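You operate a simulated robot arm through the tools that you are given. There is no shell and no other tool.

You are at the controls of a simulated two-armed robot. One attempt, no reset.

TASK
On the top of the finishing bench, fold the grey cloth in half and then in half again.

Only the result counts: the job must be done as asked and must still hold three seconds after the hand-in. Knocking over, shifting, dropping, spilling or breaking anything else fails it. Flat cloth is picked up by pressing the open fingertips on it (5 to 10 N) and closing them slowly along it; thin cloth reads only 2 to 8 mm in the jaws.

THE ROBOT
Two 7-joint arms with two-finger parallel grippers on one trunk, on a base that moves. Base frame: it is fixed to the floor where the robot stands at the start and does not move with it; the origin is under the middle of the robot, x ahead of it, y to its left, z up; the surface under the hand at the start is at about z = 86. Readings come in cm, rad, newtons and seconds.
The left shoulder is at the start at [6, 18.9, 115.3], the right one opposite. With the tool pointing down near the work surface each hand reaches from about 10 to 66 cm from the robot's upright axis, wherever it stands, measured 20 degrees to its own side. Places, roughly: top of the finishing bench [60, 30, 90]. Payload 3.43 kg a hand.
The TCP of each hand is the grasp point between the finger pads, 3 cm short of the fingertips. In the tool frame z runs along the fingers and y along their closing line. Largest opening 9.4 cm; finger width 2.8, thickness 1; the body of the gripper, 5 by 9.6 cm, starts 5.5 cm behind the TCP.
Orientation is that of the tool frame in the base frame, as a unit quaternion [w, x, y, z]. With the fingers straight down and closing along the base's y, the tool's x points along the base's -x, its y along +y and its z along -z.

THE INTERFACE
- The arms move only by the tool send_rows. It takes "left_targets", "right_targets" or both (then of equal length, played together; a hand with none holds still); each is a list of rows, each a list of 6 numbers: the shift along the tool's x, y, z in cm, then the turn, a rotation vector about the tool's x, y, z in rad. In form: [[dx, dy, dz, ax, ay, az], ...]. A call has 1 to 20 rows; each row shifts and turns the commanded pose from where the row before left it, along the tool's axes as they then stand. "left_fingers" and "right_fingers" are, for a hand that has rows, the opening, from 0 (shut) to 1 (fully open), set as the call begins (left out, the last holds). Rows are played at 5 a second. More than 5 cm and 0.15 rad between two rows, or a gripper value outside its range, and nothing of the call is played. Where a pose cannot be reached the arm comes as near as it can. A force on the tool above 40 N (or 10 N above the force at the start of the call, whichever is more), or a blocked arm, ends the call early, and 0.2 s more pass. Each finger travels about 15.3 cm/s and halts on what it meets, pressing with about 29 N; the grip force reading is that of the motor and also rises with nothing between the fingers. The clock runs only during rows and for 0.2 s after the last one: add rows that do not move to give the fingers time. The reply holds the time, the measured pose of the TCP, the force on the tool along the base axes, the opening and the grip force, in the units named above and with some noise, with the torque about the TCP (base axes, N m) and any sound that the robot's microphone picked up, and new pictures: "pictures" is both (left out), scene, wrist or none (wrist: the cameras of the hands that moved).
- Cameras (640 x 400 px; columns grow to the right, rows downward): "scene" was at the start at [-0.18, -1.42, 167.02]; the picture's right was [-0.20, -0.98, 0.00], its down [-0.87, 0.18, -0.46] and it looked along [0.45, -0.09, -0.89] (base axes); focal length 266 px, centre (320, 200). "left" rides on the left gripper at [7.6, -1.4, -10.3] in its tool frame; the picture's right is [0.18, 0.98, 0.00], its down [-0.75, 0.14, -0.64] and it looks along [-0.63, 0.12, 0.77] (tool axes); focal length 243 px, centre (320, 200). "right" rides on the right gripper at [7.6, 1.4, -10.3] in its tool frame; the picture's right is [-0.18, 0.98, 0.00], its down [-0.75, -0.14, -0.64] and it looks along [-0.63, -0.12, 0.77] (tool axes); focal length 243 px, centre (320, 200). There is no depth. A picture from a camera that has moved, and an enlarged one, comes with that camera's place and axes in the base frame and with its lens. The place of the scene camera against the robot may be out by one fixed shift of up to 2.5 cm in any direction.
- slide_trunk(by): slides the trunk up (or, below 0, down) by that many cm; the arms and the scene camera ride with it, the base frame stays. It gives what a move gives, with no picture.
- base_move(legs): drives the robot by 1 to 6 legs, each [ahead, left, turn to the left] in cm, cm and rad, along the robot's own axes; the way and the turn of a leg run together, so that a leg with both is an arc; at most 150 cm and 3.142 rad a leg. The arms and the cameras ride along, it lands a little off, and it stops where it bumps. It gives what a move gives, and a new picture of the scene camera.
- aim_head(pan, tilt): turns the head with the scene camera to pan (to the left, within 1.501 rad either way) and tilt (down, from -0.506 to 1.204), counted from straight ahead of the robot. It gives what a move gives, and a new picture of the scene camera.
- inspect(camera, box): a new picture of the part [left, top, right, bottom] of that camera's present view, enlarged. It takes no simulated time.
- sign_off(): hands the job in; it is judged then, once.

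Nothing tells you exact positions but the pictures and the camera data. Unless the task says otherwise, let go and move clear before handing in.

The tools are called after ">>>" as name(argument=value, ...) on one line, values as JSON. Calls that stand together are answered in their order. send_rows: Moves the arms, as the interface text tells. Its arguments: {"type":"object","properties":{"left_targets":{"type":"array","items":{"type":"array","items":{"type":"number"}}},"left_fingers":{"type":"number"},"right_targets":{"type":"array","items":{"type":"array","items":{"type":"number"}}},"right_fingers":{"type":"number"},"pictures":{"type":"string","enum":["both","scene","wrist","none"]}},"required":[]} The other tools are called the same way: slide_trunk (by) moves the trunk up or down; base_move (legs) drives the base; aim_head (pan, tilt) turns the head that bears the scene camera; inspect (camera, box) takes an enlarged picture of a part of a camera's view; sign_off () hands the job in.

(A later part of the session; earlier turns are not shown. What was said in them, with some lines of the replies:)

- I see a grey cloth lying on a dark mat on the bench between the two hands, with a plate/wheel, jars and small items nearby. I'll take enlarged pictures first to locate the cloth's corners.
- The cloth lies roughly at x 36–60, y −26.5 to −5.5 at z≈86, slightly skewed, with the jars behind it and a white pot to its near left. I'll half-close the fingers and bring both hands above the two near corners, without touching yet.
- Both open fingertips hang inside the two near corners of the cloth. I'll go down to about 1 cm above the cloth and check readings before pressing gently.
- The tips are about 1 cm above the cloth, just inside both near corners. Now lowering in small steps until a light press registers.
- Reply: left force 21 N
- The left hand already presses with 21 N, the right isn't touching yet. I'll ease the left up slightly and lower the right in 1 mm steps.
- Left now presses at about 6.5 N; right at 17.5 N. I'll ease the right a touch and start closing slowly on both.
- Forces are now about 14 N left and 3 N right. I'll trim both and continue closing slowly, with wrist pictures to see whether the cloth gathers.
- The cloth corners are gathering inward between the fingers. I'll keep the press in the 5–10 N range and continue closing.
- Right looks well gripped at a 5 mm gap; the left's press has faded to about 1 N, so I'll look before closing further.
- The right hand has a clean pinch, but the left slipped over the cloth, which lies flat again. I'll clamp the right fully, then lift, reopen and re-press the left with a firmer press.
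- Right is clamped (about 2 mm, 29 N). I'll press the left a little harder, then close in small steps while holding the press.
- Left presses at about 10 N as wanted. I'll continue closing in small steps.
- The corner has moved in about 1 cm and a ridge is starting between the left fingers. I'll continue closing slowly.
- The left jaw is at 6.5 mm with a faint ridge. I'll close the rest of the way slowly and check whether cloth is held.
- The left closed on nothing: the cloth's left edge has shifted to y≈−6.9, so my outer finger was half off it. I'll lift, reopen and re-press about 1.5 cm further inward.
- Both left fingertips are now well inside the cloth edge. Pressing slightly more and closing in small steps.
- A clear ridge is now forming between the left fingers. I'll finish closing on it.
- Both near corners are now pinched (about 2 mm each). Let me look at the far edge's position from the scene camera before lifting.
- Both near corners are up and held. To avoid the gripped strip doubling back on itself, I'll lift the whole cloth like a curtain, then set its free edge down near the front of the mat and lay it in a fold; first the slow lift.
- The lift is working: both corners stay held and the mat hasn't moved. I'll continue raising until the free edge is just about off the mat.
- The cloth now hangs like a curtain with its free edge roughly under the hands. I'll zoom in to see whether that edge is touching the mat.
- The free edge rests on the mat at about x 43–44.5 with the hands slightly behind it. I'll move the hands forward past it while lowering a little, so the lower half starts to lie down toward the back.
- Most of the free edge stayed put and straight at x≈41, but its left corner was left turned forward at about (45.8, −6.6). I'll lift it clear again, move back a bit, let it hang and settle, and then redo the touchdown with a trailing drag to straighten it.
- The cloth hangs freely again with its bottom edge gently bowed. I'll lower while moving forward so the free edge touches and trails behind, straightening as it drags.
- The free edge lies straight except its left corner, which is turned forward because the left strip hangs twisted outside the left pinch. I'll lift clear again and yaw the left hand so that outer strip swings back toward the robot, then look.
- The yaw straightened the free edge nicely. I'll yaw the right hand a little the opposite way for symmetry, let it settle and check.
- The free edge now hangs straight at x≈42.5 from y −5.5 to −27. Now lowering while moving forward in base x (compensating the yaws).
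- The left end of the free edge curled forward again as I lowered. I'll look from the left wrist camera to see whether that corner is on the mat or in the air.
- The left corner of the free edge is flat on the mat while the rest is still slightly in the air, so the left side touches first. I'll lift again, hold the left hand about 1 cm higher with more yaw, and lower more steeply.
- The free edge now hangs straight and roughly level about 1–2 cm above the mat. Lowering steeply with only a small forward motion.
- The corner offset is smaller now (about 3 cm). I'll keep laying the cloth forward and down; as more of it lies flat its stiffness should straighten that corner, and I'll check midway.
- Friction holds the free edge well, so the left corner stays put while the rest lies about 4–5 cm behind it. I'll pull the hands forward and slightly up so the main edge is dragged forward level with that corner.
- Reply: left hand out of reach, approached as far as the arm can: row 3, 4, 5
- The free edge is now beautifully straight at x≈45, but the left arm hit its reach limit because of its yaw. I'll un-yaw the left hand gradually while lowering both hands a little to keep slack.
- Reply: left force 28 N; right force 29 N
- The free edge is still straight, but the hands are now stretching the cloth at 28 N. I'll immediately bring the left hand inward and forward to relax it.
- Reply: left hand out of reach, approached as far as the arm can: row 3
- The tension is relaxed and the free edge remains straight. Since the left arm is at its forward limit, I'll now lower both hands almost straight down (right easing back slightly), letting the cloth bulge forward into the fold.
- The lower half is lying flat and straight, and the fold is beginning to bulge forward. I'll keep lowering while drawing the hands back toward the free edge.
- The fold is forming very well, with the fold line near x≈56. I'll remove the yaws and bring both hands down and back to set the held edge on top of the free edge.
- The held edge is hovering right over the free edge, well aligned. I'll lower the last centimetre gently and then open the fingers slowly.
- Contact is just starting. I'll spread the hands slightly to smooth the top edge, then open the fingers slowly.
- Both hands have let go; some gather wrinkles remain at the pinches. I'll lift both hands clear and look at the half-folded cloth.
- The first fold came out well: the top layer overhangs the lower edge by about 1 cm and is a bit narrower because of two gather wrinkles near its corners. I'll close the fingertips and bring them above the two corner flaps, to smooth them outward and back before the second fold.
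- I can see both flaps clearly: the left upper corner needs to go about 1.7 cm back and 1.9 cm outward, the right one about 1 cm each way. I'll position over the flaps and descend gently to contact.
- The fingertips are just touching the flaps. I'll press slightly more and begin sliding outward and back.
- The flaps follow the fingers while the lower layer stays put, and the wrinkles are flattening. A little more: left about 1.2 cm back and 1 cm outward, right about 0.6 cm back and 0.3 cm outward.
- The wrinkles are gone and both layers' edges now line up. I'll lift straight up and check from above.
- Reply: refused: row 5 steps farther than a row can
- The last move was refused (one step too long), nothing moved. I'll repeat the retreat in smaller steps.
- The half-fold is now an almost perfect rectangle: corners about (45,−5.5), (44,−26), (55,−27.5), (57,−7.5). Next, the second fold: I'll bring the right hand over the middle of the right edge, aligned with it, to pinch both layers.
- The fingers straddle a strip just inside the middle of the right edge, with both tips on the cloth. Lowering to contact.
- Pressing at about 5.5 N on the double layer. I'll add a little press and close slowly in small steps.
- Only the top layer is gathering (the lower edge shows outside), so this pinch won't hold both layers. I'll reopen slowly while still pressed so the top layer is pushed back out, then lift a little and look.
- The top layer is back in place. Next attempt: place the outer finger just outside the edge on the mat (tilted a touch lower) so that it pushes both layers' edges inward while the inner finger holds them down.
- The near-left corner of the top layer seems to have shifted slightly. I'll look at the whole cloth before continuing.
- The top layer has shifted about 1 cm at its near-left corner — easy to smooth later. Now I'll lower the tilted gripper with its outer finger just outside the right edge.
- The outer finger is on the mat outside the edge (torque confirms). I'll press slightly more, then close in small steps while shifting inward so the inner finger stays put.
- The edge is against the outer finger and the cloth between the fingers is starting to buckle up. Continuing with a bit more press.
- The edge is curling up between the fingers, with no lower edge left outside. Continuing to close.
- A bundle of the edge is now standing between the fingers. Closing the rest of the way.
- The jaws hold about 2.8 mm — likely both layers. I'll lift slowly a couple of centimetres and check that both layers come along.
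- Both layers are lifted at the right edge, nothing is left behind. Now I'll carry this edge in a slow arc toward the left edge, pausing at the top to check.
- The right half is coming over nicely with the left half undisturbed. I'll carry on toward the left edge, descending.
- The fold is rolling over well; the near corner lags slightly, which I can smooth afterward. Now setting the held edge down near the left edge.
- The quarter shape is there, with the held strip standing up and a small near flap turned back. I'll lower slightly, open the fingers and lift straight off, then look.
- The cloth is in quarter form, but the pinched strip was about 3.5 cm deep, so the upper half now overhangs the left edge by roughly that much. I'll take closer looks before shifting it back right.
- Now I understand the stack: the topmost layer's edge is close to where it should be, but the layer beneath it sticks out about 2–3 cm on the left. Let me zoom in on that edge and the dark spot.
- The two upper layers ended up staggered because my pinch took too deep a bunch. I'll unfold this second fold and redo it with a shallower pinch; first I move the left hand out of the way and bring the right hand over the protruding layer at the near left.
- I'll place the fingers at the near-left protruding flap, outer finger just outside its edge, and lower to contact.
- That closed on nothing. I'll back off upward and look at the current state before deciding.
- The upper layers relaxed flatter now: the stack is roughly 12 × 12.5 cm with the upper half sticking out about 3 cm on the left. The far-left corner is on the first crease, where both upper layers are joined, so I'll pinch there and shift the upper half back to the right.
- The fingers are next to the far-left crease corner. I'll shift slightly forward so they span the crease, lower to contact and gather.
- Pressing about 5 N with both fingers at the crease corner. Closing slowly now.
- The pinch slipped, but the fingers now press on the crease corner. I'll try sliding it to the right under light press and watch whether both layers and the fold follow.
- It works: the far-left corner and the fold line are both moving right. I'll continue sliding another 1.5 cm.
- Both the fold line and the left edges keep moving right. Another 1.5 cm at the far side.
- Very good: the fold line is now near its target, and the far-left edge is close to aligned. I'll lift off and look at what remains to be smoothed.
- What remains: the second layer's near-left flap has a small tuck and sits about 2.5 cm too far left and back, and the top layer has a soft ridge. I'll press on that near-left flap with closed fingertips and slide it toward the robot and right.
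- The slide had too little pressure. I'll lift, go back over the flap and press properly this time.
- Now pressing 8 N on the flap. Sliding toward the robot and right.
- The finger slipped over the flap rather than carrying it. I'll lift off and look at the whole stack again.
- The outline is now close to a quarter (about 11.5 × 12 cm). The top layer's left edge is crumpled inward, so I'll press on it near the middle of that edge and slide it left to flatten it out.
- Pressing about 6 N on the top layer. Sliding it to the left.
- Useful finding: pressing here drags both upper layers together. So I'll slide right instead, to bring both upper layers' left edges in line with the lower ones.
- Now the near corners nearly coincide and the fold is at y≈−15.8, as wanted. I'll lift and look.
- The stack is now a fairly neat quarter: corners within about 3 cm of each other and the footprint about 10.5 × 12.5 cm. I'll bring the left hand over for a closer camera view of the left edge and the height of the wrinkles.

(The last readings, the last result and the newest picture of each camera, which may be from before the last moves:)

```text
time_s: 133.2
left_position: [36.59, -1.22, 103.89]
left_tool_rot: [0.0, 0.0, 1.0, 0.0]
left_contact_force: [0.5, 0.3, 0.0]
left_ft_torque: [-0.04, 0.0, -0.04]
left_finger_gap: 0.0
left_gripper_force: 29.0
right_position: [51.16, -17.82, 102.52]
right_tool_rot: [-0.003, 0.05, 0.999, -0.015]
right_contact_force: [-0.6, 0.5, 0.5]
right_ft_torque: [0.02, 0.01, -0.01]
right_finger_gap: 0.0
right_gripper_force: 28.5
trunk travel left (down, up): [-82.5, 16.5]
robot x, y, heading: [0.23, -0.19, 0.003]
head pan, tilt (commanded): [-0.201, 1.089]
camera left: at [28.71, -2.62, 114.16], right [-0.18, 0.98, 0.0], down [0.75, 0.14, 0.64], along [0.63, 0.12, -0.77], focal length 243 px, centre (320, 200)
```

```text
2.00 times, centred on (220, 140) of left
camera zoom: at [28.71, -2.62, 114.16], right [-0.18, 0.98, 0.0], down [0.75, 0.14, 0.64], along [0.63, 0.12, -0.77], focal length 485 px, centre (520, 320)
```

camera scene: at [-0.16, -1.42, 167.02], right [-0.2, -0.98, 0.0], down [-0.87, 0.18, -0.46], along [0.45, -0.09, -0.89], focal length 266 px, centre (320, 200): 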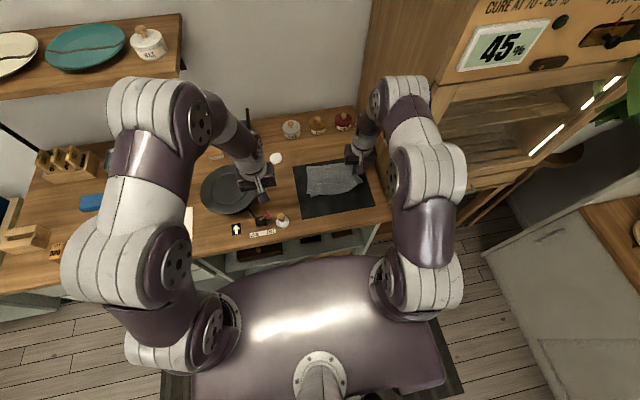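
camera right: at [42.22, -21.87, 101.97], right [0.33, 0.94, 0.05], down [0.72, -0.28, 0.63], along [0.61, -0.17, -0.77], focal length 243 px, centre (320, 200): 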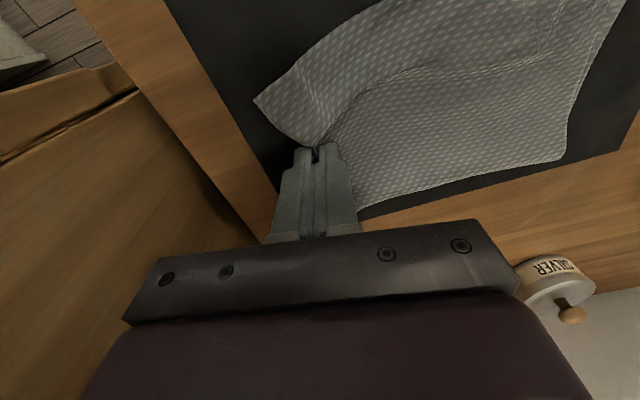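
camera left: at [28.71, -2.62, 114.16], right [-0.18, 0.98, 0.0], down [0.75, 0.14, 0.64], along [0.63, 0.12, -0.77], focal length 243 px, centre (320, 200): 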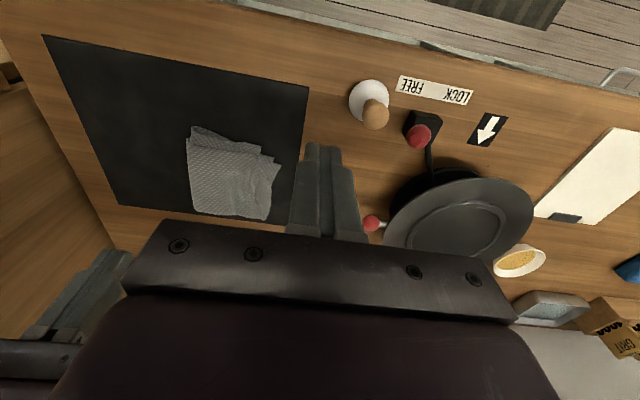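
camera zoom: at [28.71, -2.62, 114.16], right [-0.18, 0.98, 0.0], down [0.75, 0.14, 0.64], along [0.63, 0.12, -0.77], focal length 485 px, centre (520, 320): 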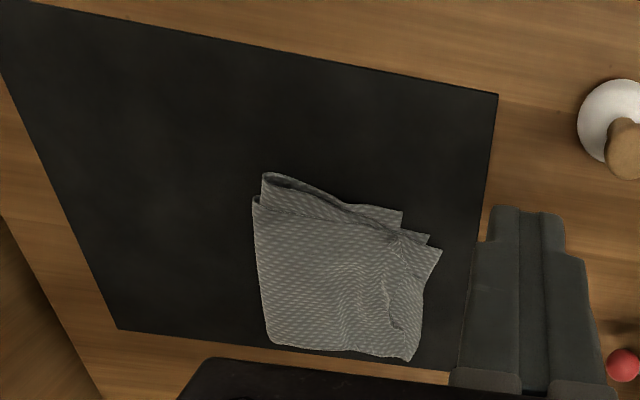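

>>> inspect(camera="left", box=[180, 115, 300, 225])

>>> inspect(camera="scene", box=[295, 158, 340, 198])

```text
3.64 times, centred on (240, 170) of left
camera zoom: at [28.71, -2.62, 114.16], right [-0.18, 0.98, 0.0], down [0.75, 0.14, 0.64], along [0.63, 0.12, -0.77], focal length 882 px, centre (611, 309)
```

zoom: 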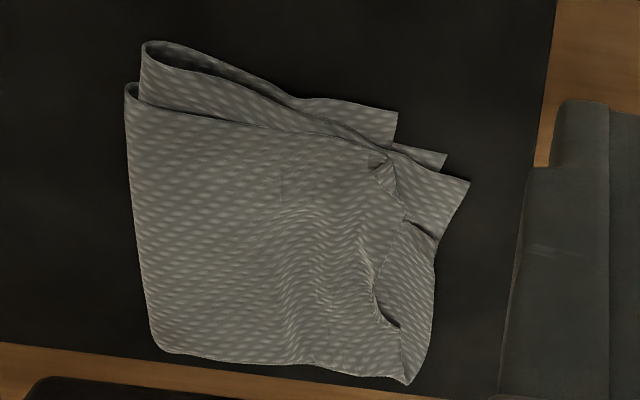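

```text
10.00 times, centred on (318, 178) of scene
camera zoom: at [-0.16, -1.32, 167.02], right [-0.2, -0.98, 0.0], down [-0.87, 0.18, -0.46], along [0.45, -0.09, -0.89], focal length 2656 px, centre (345, 420)
```

zoom: 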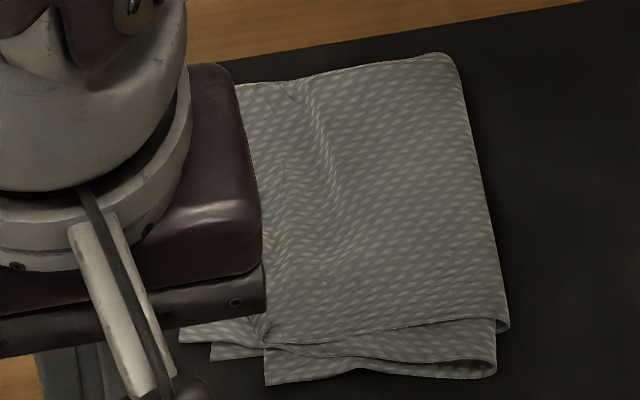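

The stack looks decent. One last low-risk improvement: move the left hand away again, then press on the upper layers near their near-left corner and pull them about 1.3 cm toward the robot so the near edges line up better and the wrinkles stretch out.

>>> send_rows(left_targets=[[0, 4, -0.5, 0, 0, 0], [0, 4, -0.5, 0, 0, 0], [0, 4, -0.5, 0, 0, 0], [0, 4, 0, 0, 0, 0], [0, 0, 0, 0, 0, 0], [0, 0, 0, 0, 0, 0], [0, 0, 0, 0, 0, 0]], right_targets=[[0.8, 3.1, 0, 0, 0, 0], [1.3, 3.1, 0, 0, 0, 0], [1.3, 3.1, 0, 0, 0, 0], [0, 0, 4, 0, 0, 0], [0, 0, 4, 0, 0, 0], [0, 0, 3.8, 0, 0, 0], [0, 0, 0, 0, 0, 0]], pictures="none")

>>> inspect(camera="right", box=[180, 40, 460, 220])

```text
time_s: 134.8
left_position: [36.41, 14.72, 105.53]
left_tool_rot: [0.0, 0.0, 1.0, 0.001]
left_contact_force: [1.1, -0.6, -0.3]
left_ft_torque: [0.02, 0.04, -0.02]
left_finger_gap: 0.01
left_gripper_force: 29.0
right_position: [48.43, -8.64, 90.34]
right_tool_rot: [-0.003, 0.05, 0.999, -0.015]
right_contact_force: [0.5, -0.3, -0.2]
right_ft_torque: [-0.03, -0.02, 0.01]
right_finger_gap: 0.01
right_gripper_force: 29.4
trunk travel left (down, up): [-82.5, 16.5]
robot x, y, heading: [-0.35, -0.31, -0.001]
head pan, tilt (commanded): [-0.201, 1.089]
```

```text
2.22 times, centred on (320, 130) of right
camera zoom: at [41.16, -6.05, 100.65], right [0.28, 0.96, -0.03], down [0.74, -0.2, 0.64], along [0.61, -0.2, -0.77], focal length 539 px, centre (320, 356)
```

zoom: 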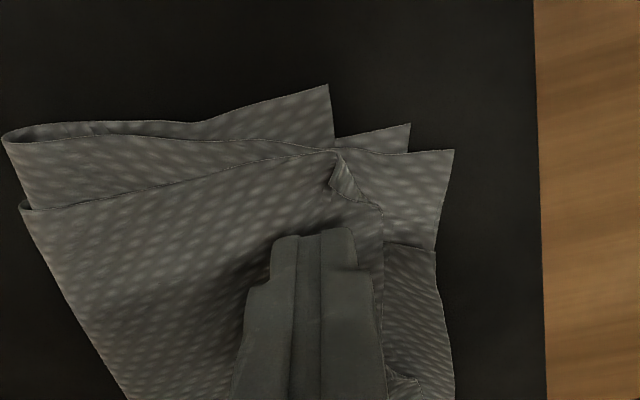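

>>> send_rows(right_targets=[[0, 0, 0.4, 0, 0, 0], [0, 0, 0.2, 0, 0, 0], [0, 0, 0.1, 0, 0, 0], [0, 0, 0, 0, 0, 0]], pictures="none")

>>> send_rows(right_targets=[[0, 0, 0.08, 0, 0, 0], [0, 0, 0, 0, 0, 0]], pictures="none")

```text
time_s: 135.8
left_position: [36.62, 14.9, 105.51]
left_tool_rot: [0.0, 0.0, 1.0, 0.0]
left_contact_force: [-0.2, 0.8, 0.6]
left_ft_torque: [0.04, 0.0, -0.03]
left_finger_gap: 0.02
left_gripper_force: 29.2
right_position: [48.53, -8.65, 89.66]
right_tool_rot: [-0.004, 0.05, 0.999, -0.015]
right_contact_force: [-0.2, 0.0, 0.8]
right_ft_torque: [0.01, -0.01, 0.01]
right_finger_gap: 0.01
right_gripper_force: 29.2
trunk travel left (down, up): [-82.5, 16.5]
robot x, y, heading: [-0.21, -0.11, -0.006]
head pan, tilt (commanded): [-0.201, 1.089]
```

```text
time_s: 136.4
left_position: [36.43, 14.69, 105.56]
left_tool_rot: [-0.001, 0.0, 1.0, 0.0]
left_contact_force: [0.1, 0.0, -0.2]
left_ft_torque: [0.0, -0.05, 0.01]
left_finger_gap: 0.0
left_gripper_force: 28.9
right_position: [48.64, -8.56, 89.58]
right_tool_rot: [-0.005, 0.05, 0.999, -0.014]
right_contact_force: [-0.3, -1.0, 3.1]
right_ft_torque: [-0.01, 0.01, 0.0]
right_finger_gap: 0.0
right_gripper_force: 28.9
trunk travel left (down, up): [-82.5, 16.5]
robot x, y, heading: [0.42, 0.26, -0.001]
head pan, tilt (commanded): [-0.201, 1.089]
```

>>> send_rows(right_targets=[[0, 0, 0.03, 0, 0, 0], [0.25, 0.02, 0, 0, 0, 0], [0.3, 0.03, 0, 0, 0, 0], [0.3, 0.03, 0, 0, 0, 0], [0, 0, 0, 0, 0, 0]], pictures="none")

>>> inspect(camera="right", box=[180, 40, 460, 220])

```text
time_s: 137.6
left_position: [36.51, 14.74, 105.47]
left_tool_rot: [0.0, 0.0, 1.0, 0.0]
left_contact_force: [0.6, -0.4, -0.5]
left_ft_torque: [-0.01, -0.02, -0.01]
left_finger_gap: 0.0
left_gripper_force: 29.1
right_position: [47.82, -8.41, 89.63]
right_tool_rot: [-0.002, 0.05, 0.999, -0.014]
right_contact_force: [3.1, -0.5, 8.4]
right_ft_torque: [0.03, -0.09, -0.02]
right_finger_gap: 0.01
right_gripper_force: 29.5
trunk travel left (down, up): [-82.5, 16.5]
robot x, y, heading: [0.11, -0.11, 0.003]
head pan, tilt (commanded): [-0.201, 1.089]
```

```text
2.22 times, centred on (320, 130) of right
camera zoom: at [40.36, -5.93, 99.84], right [0.28, 0.96, -0.03], down [0.74, -0.2, 0.64], along [0.61, -0.2, -0.77], focal length 539 px, centre (320, 356)
```

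zoom: 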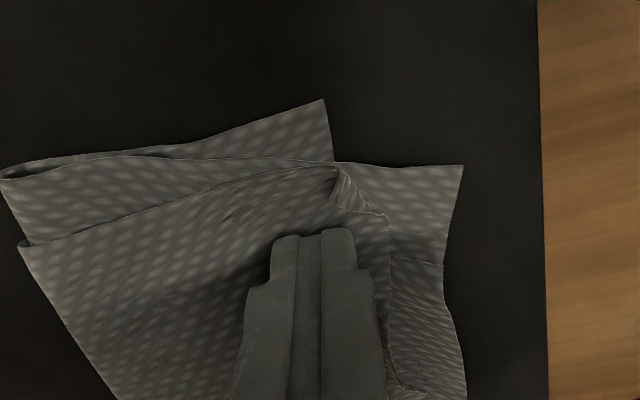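

Both upper layers moved toward the robot and now cover the lowest corner. A further half centimetre, then I lift off and check.

>>> send_rows(right_targets=[[0.25, -0.1, 0, 0, 0, 0], [0.25, -0.2, 0, 0, 0, 0], [0, -0.2, 0, 0, 0, 0], [0, 0, 0, 0, 0, 0]], pictures="none")

>>> send_rows(right_targets=[[0, 0, -0.6, 0, 0, 0], [0, 0, -3, 0, 0, 0], [0, 0, -4, 0, 0, 0], [0, 0, -4, 0, 0, 0], [0, -4, -1, 0, 0, 0], [-1, -4, 0, 0, 0, 0], [-1, -4, 0, 0, 0, 0], [0, 0, 0, 0, 0, 0]], pictures="none")

>>> inspect(camera="scene", box=[295, 158, 340, 198])

>>> inspect(camera="right", box=[240, 0, 560, 200])

```text
time_s: 138.6
left_position: [36.51, 14.8, 105.66]
left_tool_rot: [-0.001, 0.001, 1.0, 0.0]
left_contact_force: [0.0, 0.1, -0.4]
left_ft_torque: [0.04, 0.01, 0.02]
left_finger_gap: 0.0
left_gripper_force: 29.4
right_position: [47.06, -8.87, 89.64]
right_tool_rot: [-0.003, 0.05, 0.999, -0.015]
right_contact_force: [2.0, 4.2, 11.4]
right_ft_torque: [0.16, -0.03, 0.01]
right_finger_gap: 0.0
right_gripper_force: 29.3
trunk travel left (down, up): [-82.5, 16.5]
robot x, y, heading: [0.26, -0.38, 0.002]
head pan, tilt (commanded): [-0.201, 1.089]
```

```text
time_s: 140.4
left_position: [36.34, 14.77, 105.57]
left_tool_rot: [0.0, 0.0, 1.0, 0.0]
left_contact_force: [-0.4, -0.1, 0.5]
left_ft_torque: [0.01, 0.02, 0.01]
left_finger_gap: 0.0
left_gripper_force: 29.1
right_position: [48.12, -20.74, 102.48]
right_tool_rot: [-0.004, 0.05, 0.999, -0.014]
right_contact_force: [0.3, -0.1, -0.2]
right_ft_torque: [0.0, 0.01, -0.02]
right_finger_gap: 0.01
right_gripper_force: 29.3
trunk travel left (down, up): [-82.5, 16.5]
robot x, y, heading: [-0.04, 0.04, -0.003]
head pan, tilt (commanded): [-0.201, 1.089]
```

```text
10.00 times, centred on (318, 178) of scene
camera zoom: at [-0.2, -1.35, 167.02], right [-0.2, -0.98, 0.0], down [-0.87, 0.18, -0.46], along [0.45, -0.09, -0.89], focal length 2656 px, centre (345, 420)
```

zoom: 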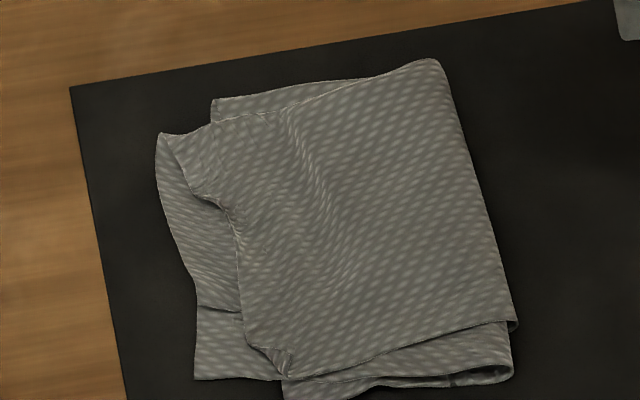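

```text
2.00 times, centred on (400, 100) of right
camera zoom: at [40.85, -18.16, 112.66], right [0.28, 0.96, -0.03], down [0.74, -0.2, 0.64], along [0.61, -0.2, -0.77], focal length 485 px, centre (160, 400)
```

zoom: 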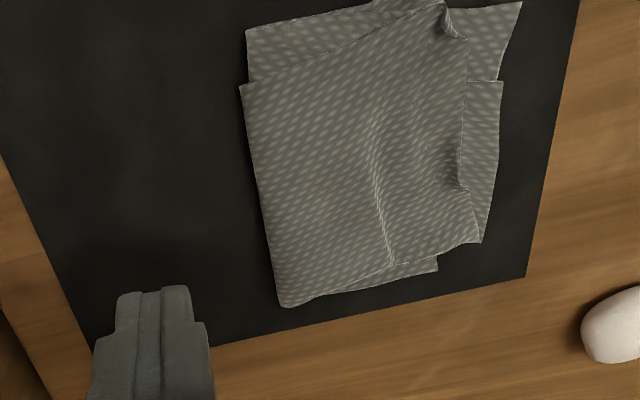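

The stack is now compact: about 131 cm² against roughly 500 cm² flat, with all four corners within about 3 cm of each other. I'll move both hands clear and take an overall look to confirm nothing else was disturbed.

>>> send_rows(left_targets=[[0, 2, -0.5, 0, 0, 0], [0, 2, 0, 0, 0, 0], [0, 0, 0, 0, 0, 0], [0, 0, 0, 0, 0, 0], [0, 0, 0, 0, 0, 0], [0, 0, 0, 0, 0, 0]], right_targets=[[3, -1, -1, 0, 0, -0.1], [4, -1, -1, 0, 0, 0], [4, -1, 0, 0, 0, 0], [4, -1, 0, 0, 0, 0], [2, 0, 0, 0, 0, 0], [0, 0, 0, 0, 0, 0]], pictures="both")

>>> inspect(camera="scene", box=[200, 100, 420, 260])

>>> inspect(camera="scene", box=[290, 150, 350, 205])

>>> inspect(camera="right", box=[300, 60, 640, 280])

```text
time_s: 141.8
left_position: [36.61, 18.7, 106.09]
left_tool_rot: [0.0, -0.001, 1.0, 0.0]
left_contact_force: [0.3, -0.2, 0.3]
left_ft_torque: [0.0, 0.03, -0.01]
left_finger_gap: 0.0
left_gripper_force: 29.0
right_position: [31.23, -24.44, 104.7]
right_tool_rot: [-0.004, -0.001, 1.0, -0.015]
right_contact_force: [0.2, 0.4, 0.0]
right_ft_torque: [-0.01, 0.0, -0.04]
right_finger_gap: 0.0
right_gripper_force: 29.0
trunk travel left (down, up): [-82.5, 16.5]
robot x, y, heading: [-0.32, 0.19, 0.005]
head pan, tilt (commanded): [-0.201, 1.089]
camera scene: at [-0.11, -1.44, 167.02], right [-0.2, -0.98, 0.0], down [-0.87, 0.18, -0.46], along [0.45, -0.09, -0.89], focal length 266 px, centre (320, 200)
camera right: at [23.73, -22.68, 115.05], right [0.18, 0.98, -0.03], down [0.76, -0.12, 0.64], along [0.62, -0.14, -0.77], focal length 243 px, centre (320, 200)
camera left: at [28.82, 17.3, 116.33], right [-0.18, 0.98, 0.0], down [0.75, 0.14, 0.64], along [0.63, 0.12, -0.77], focal length 243 px, centre (320, 200)
```

scene: 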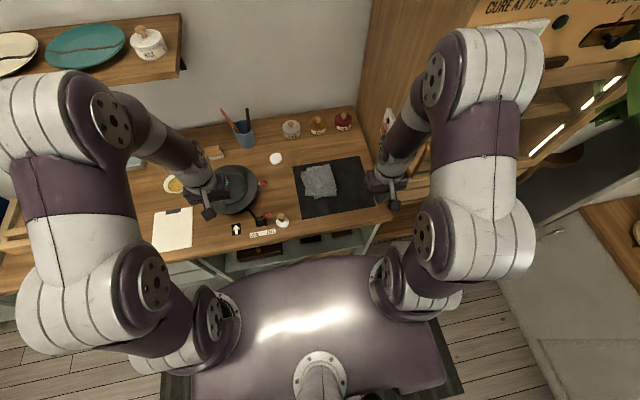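
right: 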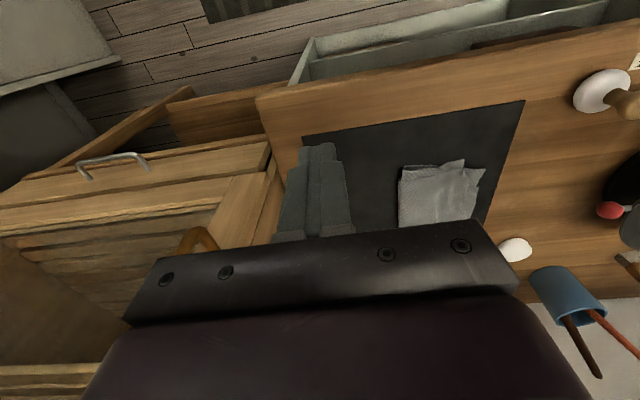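
left: 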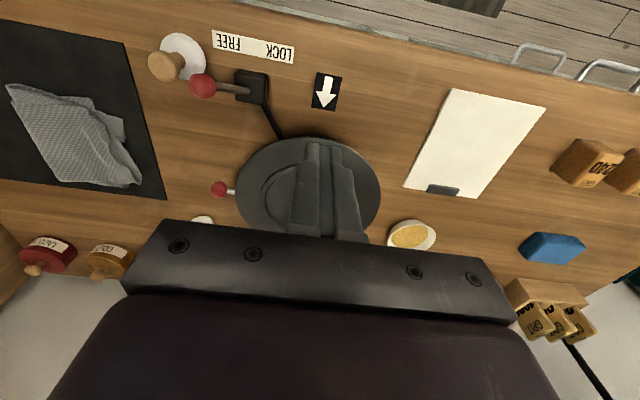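

```text
2.50 times, centred on (310, 180) of scene
camera zoom: at [-0.11, -1.44, 167.02], right [-0.2, -0.98, 0.0], down [-0.87, 0.18, -0.46], along [0.45, -0.09, -0.89], focal length 664 px, centre (345, 250)
```

zoom: 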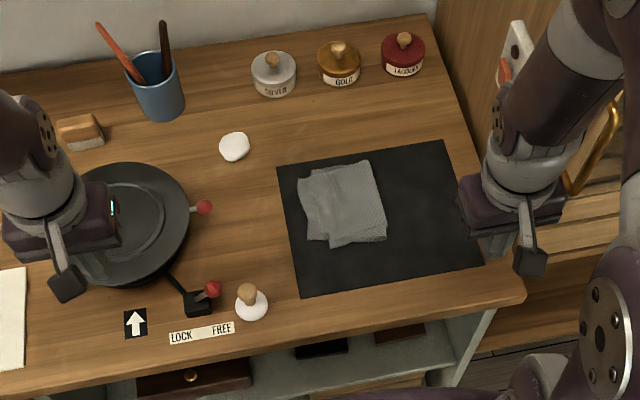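

```text
7.27 times, centred on (320, 178) of scene
camera zoom: at [-0.11, -1.44, 167.02], right [-0.2, -0.98, 0.0], down [-0.87, 0.18, -0.46], along [0.45, -0.09, -0.89], focal length 1931 px, centre (320, 364)
```

zoom: 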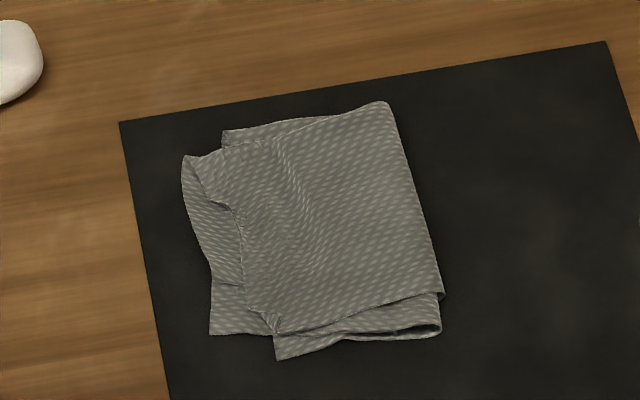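

```text
1.82 times, centred on (470, 170) of right
camera zoom: at [23.73, -22.68, 115.05], right [0.18, 0.98, -0.03], down [0.76, -0.12, 0.64], along [0.62, -0.14, -0.77], focal length 441 px, centre (47, 254)
```

zoom: 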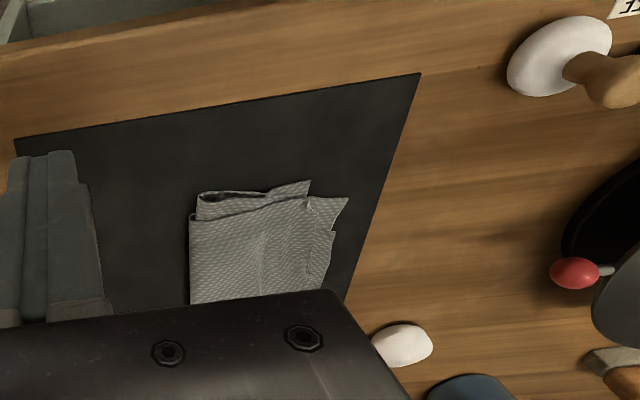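

Everything else is where it was and the cloth is clearly quartered, but the upper pair is still rotated a bit (about 2 cm over at the far left). I'll make one last gentle press-and-slide there, as it behaved predictably before.

>>> send_rows(right_targets=[[-3.55, 2.49, 0, 0, 0, 0], [-3.55, 2.49, 0, 0, 0, 0], [-3.55, 2.49, 0, 0, 0, 0], [-3.55, 2.49, 0, 0, 0, 0], [-3.55, 2.49, 0, 0, 0, 0], [-3.55, 2.49, 0, 0, 0, 0], [0, 0, 4, 0, 0, 0], [0, 0, 4, 0, 0, 0], [0, 0, 4, 0, 0, 0], [0, 0, 1.6, 0, 0, 0], [0, 0, 0, 0, 0, 0]], right_fingers=0.0, pictures="none")

>>> inspect(camera="right", box=[180, 40, 460, 220])

```text
time_s: 144.2
left_position: [36.48, 18.64, 106.07]
left_tool_rot: [0.001, 0.001, 1.0, 0.0]
left_contact_force: [-0.3, -0.1, -0.5]
left_ft_torque: [-0.01, 0.01, 0.04]
left_finger_gap: 0.0
left_gripper_force: 29.6
right_position: [52.17, -9.99, 90.44]
right_tool_rot: [-0.004, 0.0, 1.0, -0.014]
right_contact_force: [-0.3, -0.4, 0.1]
right_ft_torque: [-0.03, -0.02, 0.02]
right_finger_gap: 0.0
right_gripper_force: 28.8
trunk travel left (down, up): [-82.5, 16.5]
robot x, y, heading: [0.17, -0.0, -0.002]
head pan, tilt (commanded): [-0.201, 1.089]
```

```text
2.22 times, centred on (320, 130) of right
camera zoom: at [44.77, -8.18, 100.78], right [0.18, 0.98, -0.03], down [0.76, -0.12, 0.64], along [0.62, -0.14, -0.77], focal length 539 px, centre (320, 356)
```

zoom: 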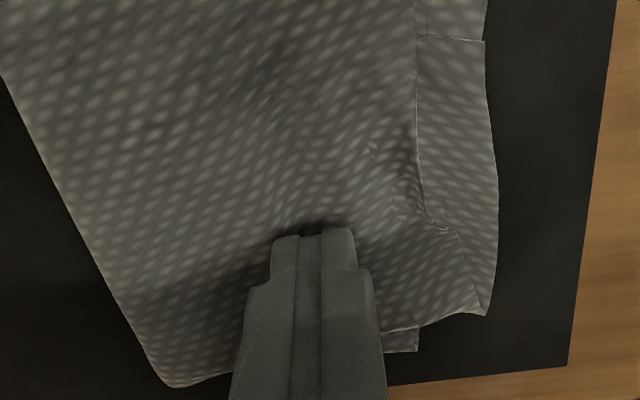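

>>> send_rows(right_targets=[[0, 0.6, 0.4, 0, 0, 0], [0, 0, 0.25, 0, 0, 0], [0, 0, 0.1, 0, 0, 0], [0, 0, 0, 0, 0, 0]], pictures="none")

>>> send_rows(right_targets=[[0, 0, 0.1, 0, 0, 0], [0, 0, 0, 0, 0, 0]], pictures="none")

```text
time_s: 145.2
left_position: [36.51, 18.57, 106.07]
left_tool_rot: [0.0, 0.001, 1.0, 0.0]
left_contact_force: [0.5, -0.5, -0.4]
left_ft_torque: [-0.01, 0.03, -0.01]
left_finger_gap: 0.0
left_gripper_force: 29.6
right_position: [52.39, -9.38, 89.81]
right_tool_rot: [-0.004, 0.0, 1.0, -0.015]
right_contact_force: [-0.9, 0.0, 0.0]
right_ft_torque: [0.01, -0.02, 0.01]
right_finger_gap: 0.0
right_gripper_force: 29.5
trunk travel left (down, up): [-82.5, 16.5]
robot x, y, heading: [-0.42, -0.53, 0.001]
head pan, tilt (commanded): [-0.201, 1.089]
```

```text
time_s: 145.8
left_position: [36.42, 18.66, 106.12]
left_tool_rot: [0.0, 0.0, 1.0, 0.0]
left_contact_force: [0.5, 0.5, 0.6]
left_ft_torque: [0.0, 0.01, -0.02]
left_finger_gap: 0.0
left_gripper_force: 29.2
right_position: [52.22, -9.36, 89.75]
right_tool_rot: [-0.005, 0.0, 1.0, -0.015]
right_contact_force: [-0.6, -0.8, 0.0]
right_ft_torque: [0.01, -0.01, -0.03]
right_finger_gap: 0.0
right_gripper_force: 28.9
trunk travel left (down, up): [-82.5, 16.5]
robot x, y, heading: [0.09, -0.14, 0.001]
head pan, tilt (commanded): [-0.201, 1.089]
```

>>> send_rows(right_targets=[[0, 0, 0.1, 0, 0, 0], [0, 0, 0, 0, 0, 0]], pictures="none")

>>> send_rows(right_targets=[[0, 0, 0.06, 0, 0, 0], [0, 0, 0, 0, 0, 0]], pictures="none")

```text
time_s: 146.4
left_position: [36.45, 18.61, 106.17]
left_tool_rot: [0.0, 0.001, 1.0, 0.0]
left_contact_force: [-0.1, 0.4, 0.0]
left_ft_torque: [0.0, 0.03, 0.0]
left_finger_gap: 0.0
left_gripper_force: 29.5
right_position: [52.18, -9.37, 89.66]
right_tool_rot: [-0.005, 0.0, 1.0, -0.015]
right_contact_force: [-0.1, -0.3, 1.4]
right_ft_torque: [-0.03, 0.0, 0.03]
right_finger_gap: 0.0
right_gripper_force: 29.1
trunk travel left (down, up): [-82.5, 16.5]
robot x, y, heading: [0.1, -0.16, -0.0]
head pan, tilt (commanded): [-0.201, 1.089]
```

```text
time_s: 147.0
left_position: [36.33, 18.61, 106.2]
left_tool_rot: [0.0, 0.0, 1.0, 0.0]
left_contact_force: [-0.2, 0.1, -0.3]
left_ft_torque: [-0.01, 0.0, 0.0]
left_finger_gap: 0.0
left_gripper_force: 28.5
right_position: [52.25, -9.32, 89.69]
right_tool_rot: [-0.005, -0.001, 1.0, -0.015]
right_contact_force: [0.6, -0.1, 2.4]
right_ft_torque: [0.03, -0.01, -0.04]
right_finger_gap: 0.0
right_gripper_force: 29.2
trunk travel left (down, up): [-82.5, 16.5]
robot x, y, heading: [-0.01, 0.22, 0.002]
head pan, tilt (commanded): [-0.201, 1.089]
```

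Light contact now (about 2.4 N). A touch more press, then a short slide right and slightly back.

>>> send_rows(right_targets=[[0, 0, 0.04, 0, 0, 0], [-0.15, -0.25, 0, 0, 0, 0], [-0.2, -0.3, 0, 0, 0, 0], [-0.2, -0.3, 0, 0, 0, 0], [-0.2, -0.3, 0, 0, 0, 0], [0, 0, 0, 0, 0, 0]], pictures="none")

>>> inspect(camera="right", box=[180, 40, 460, 220])

>>> inspect(camera="scene", box=[290, 150, 350, 205])

```text
time_s: 148.4
left_position: [36.42, 18.65, 106.1]
left_tool_rot: [-0.001, 0.0, 1.0, 0.0]
left_contact_force: [-0.1, -0.6, 0.4]
left_ft_torque: [-0.01, 0.0, -0.04]
left_finger_gap: 0.02
left_gripper_force: 28.8
right_position: [52.95, -10.37, 89.57]
right_tool_rot: [-0.004, -0.001, 1.0, -0.015]
right_contact_force: [-2.2, 2.9, 7.3]
right_ft_torque: [0.12, 0.04, -0.02]
right_finger_gap: 0.0
right_gripper_force: 29.0
trunk travel left (down, up): [-82.5, 16.5]
robot x, y, heading: [-0.09, -0.01, 0.001]
head pan, tilt (commanded): [-0.201, 1.089]
```

```text
2.22 times, centred on (320, 130) of right
camera zoom: at [45.37, -8.55, 99.84], right [0.18, 0.98, -0.03], down [0.76, -0.12, 0.64], along [0.63, -0.14, -0.77], focal length 539 px, centre (320, 356)
```

zoom: 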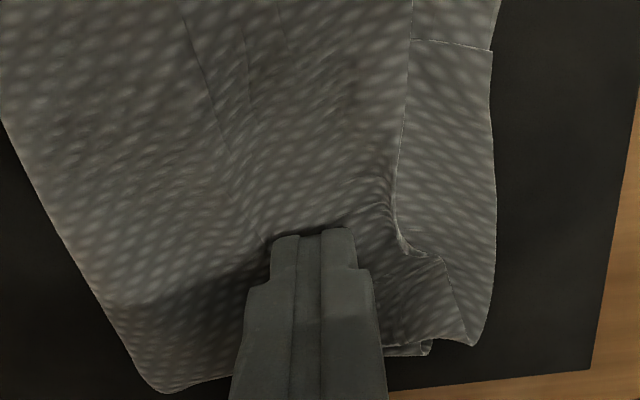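

```text
7.27 times, centred on (320, 178) of scene
camera zoom: at [-0.32, -1.33, 167.03], right [-0.2, -0.98, 0.0], down [-0.87, 0.18, -0.46], along [0.45, -0.09, -0.89], focal length 1931 px, centre (320, 364)
```

zoom: 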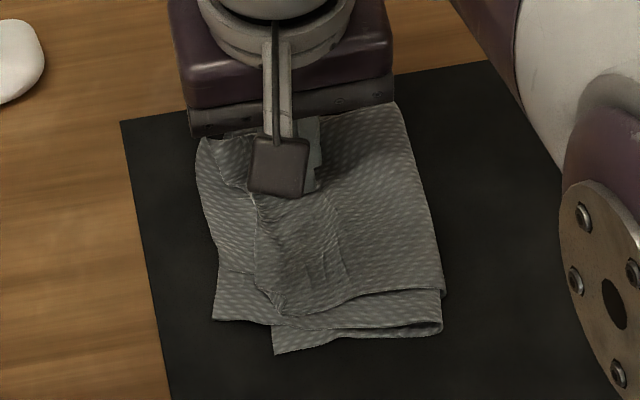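

The far crease now lines up and the left overhang is down to roughly 1 cm. I'll lift straight off, move both hands clear and do a final check.

>>> send_rows(right_targets=[[0, 0, -0.5, 0, 0, 0], [0, 0, -2, 0, 0, 0], [0, 0, -4, 0, 0, 0], [0, 0, -4, 0, 0, 0], [2, -3, -3, 0, 0, 0], [4, -2.5, -1, 0, 0, 0], [4, -2.5, 0, 0, 0, 0], [4, -2.5, 0, 0, 0, 0], [4, -2.5, 0, 0, 0, 0], [3, -2, 0, 0, 0, 0], [0, 0, 0, 0, 0, 0]], pictures="scene")

>>> inspect(camera="scene", box=[200, 100, 420, 260])

>>> inspect(camera="scene", box=[290, 150, 350, 205])

```text
time_s: 150.8
left_position: [36.5, 18.63, 106.05]
left_tool_rot: [0.0, 0.0, 1.0, -0.001]
left_contact_force: [1.3, -0.4, 0.0]
left_ft_torque: [0.0, 0.03, 0.02]
left_finger_gap: 0.0
left_gripper_force: 29.3
right_position: [31.98, -24.95, 104.6]
right_tool_rot: [-0.005, -0.001, 1.0, -0.015]
right_contact_force: [0.0, -0.5, -0.5]
right_ft_torque: [0.03, -0.02, 0.0]
right_finger_gap: 0.0
right_gripper_force: 29.0
trunk travel left (down, up): [-82.5, 16.5]
robot x, y, heading: [0.04, -0.13, 0.0]
head pan, tilt (commanded): [-0.201, 1.089]
camera scene: at [-0.11, -1.37, 167.02], right [-0.2, -0.98, 0.0], down [-0.87, 0.18, -0.46], along [0.45, -0.09, -0.89], focal length 266 px, centre (320, 200)
```

scene: 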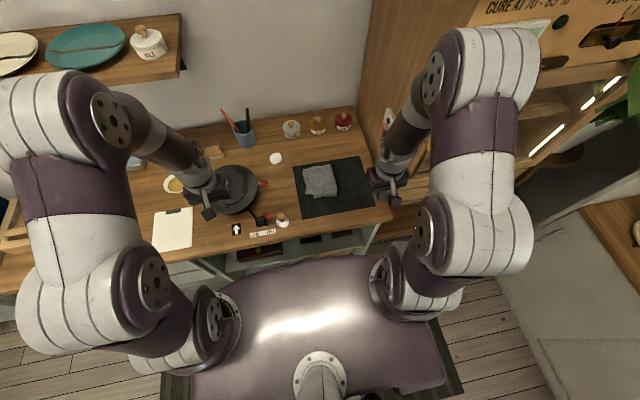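

```text
2.50 times, centred on (310, 180) of scene
camera zoom: at [-0.11, -1.37, 167.02], right [-0.2, -0.98, 0.0], down [-0.87, 0.18, -0.46], along [0.45, -0.09, -0.89], focal length 664 px, centre (345, 250)
```

zoom: 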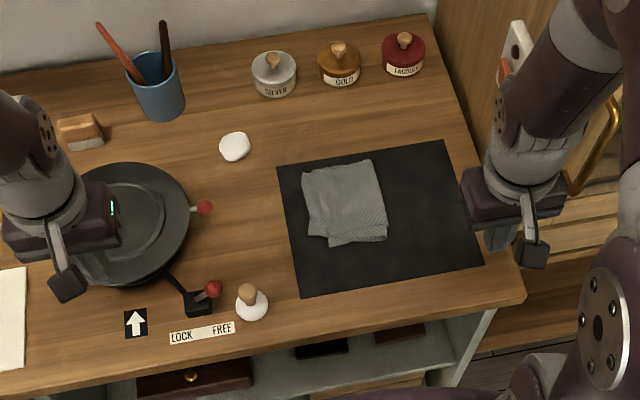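

```text
7.27 times, centred on (320, 178) of scene
camera zoom: at [-0.11, -1.37, 167.02], right [-0.2, -0.98, 0.0], down [-0.87, 0.18, -0.46], along [0.45, -0.09, -0.89], focal length 1931 px, centre (320, 364)
```

zoom: 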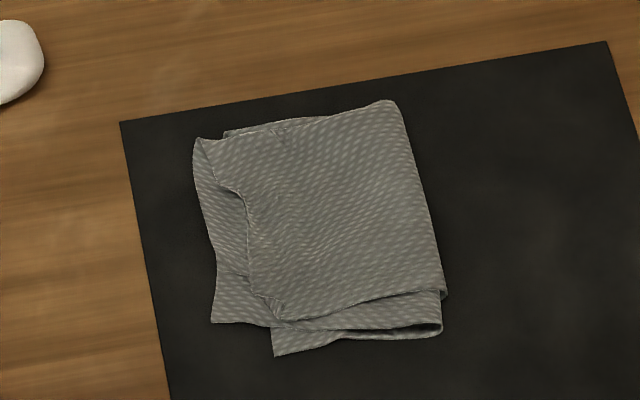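

The cloth is lying on the mat on the bench as a compact quarter fold, about a quarter of its flat area. Both hands are empty and clear, and the mat, jars and other items look unmoved. I'm handing in.

>>> sign_off()

```text
The job is handed in.
```

The grey cloth is folded in half and then in half again. It lies on the mat on the finishing bench, and the job is handed in.

- **Result:** the folded stack covers about 27% of the cloth's flat area, as I estimated it from the pictures.
- **Flaws:** the layers are not perfectly lined up. Near the shared corner the edges are staggered by up to about 3 cm. The top layer's left edge is still slightly crumpled and sits 1–2 cm in from the layer below.
- **Surroundings:** in the last pictures the mat, jars, white pebble and other items look to be where they started. Both grippers are shut, empty and clear of the cloth.

The first pinch for the second fold was too deep and left the upper layers staggered, so I pressed and slid them back into line.
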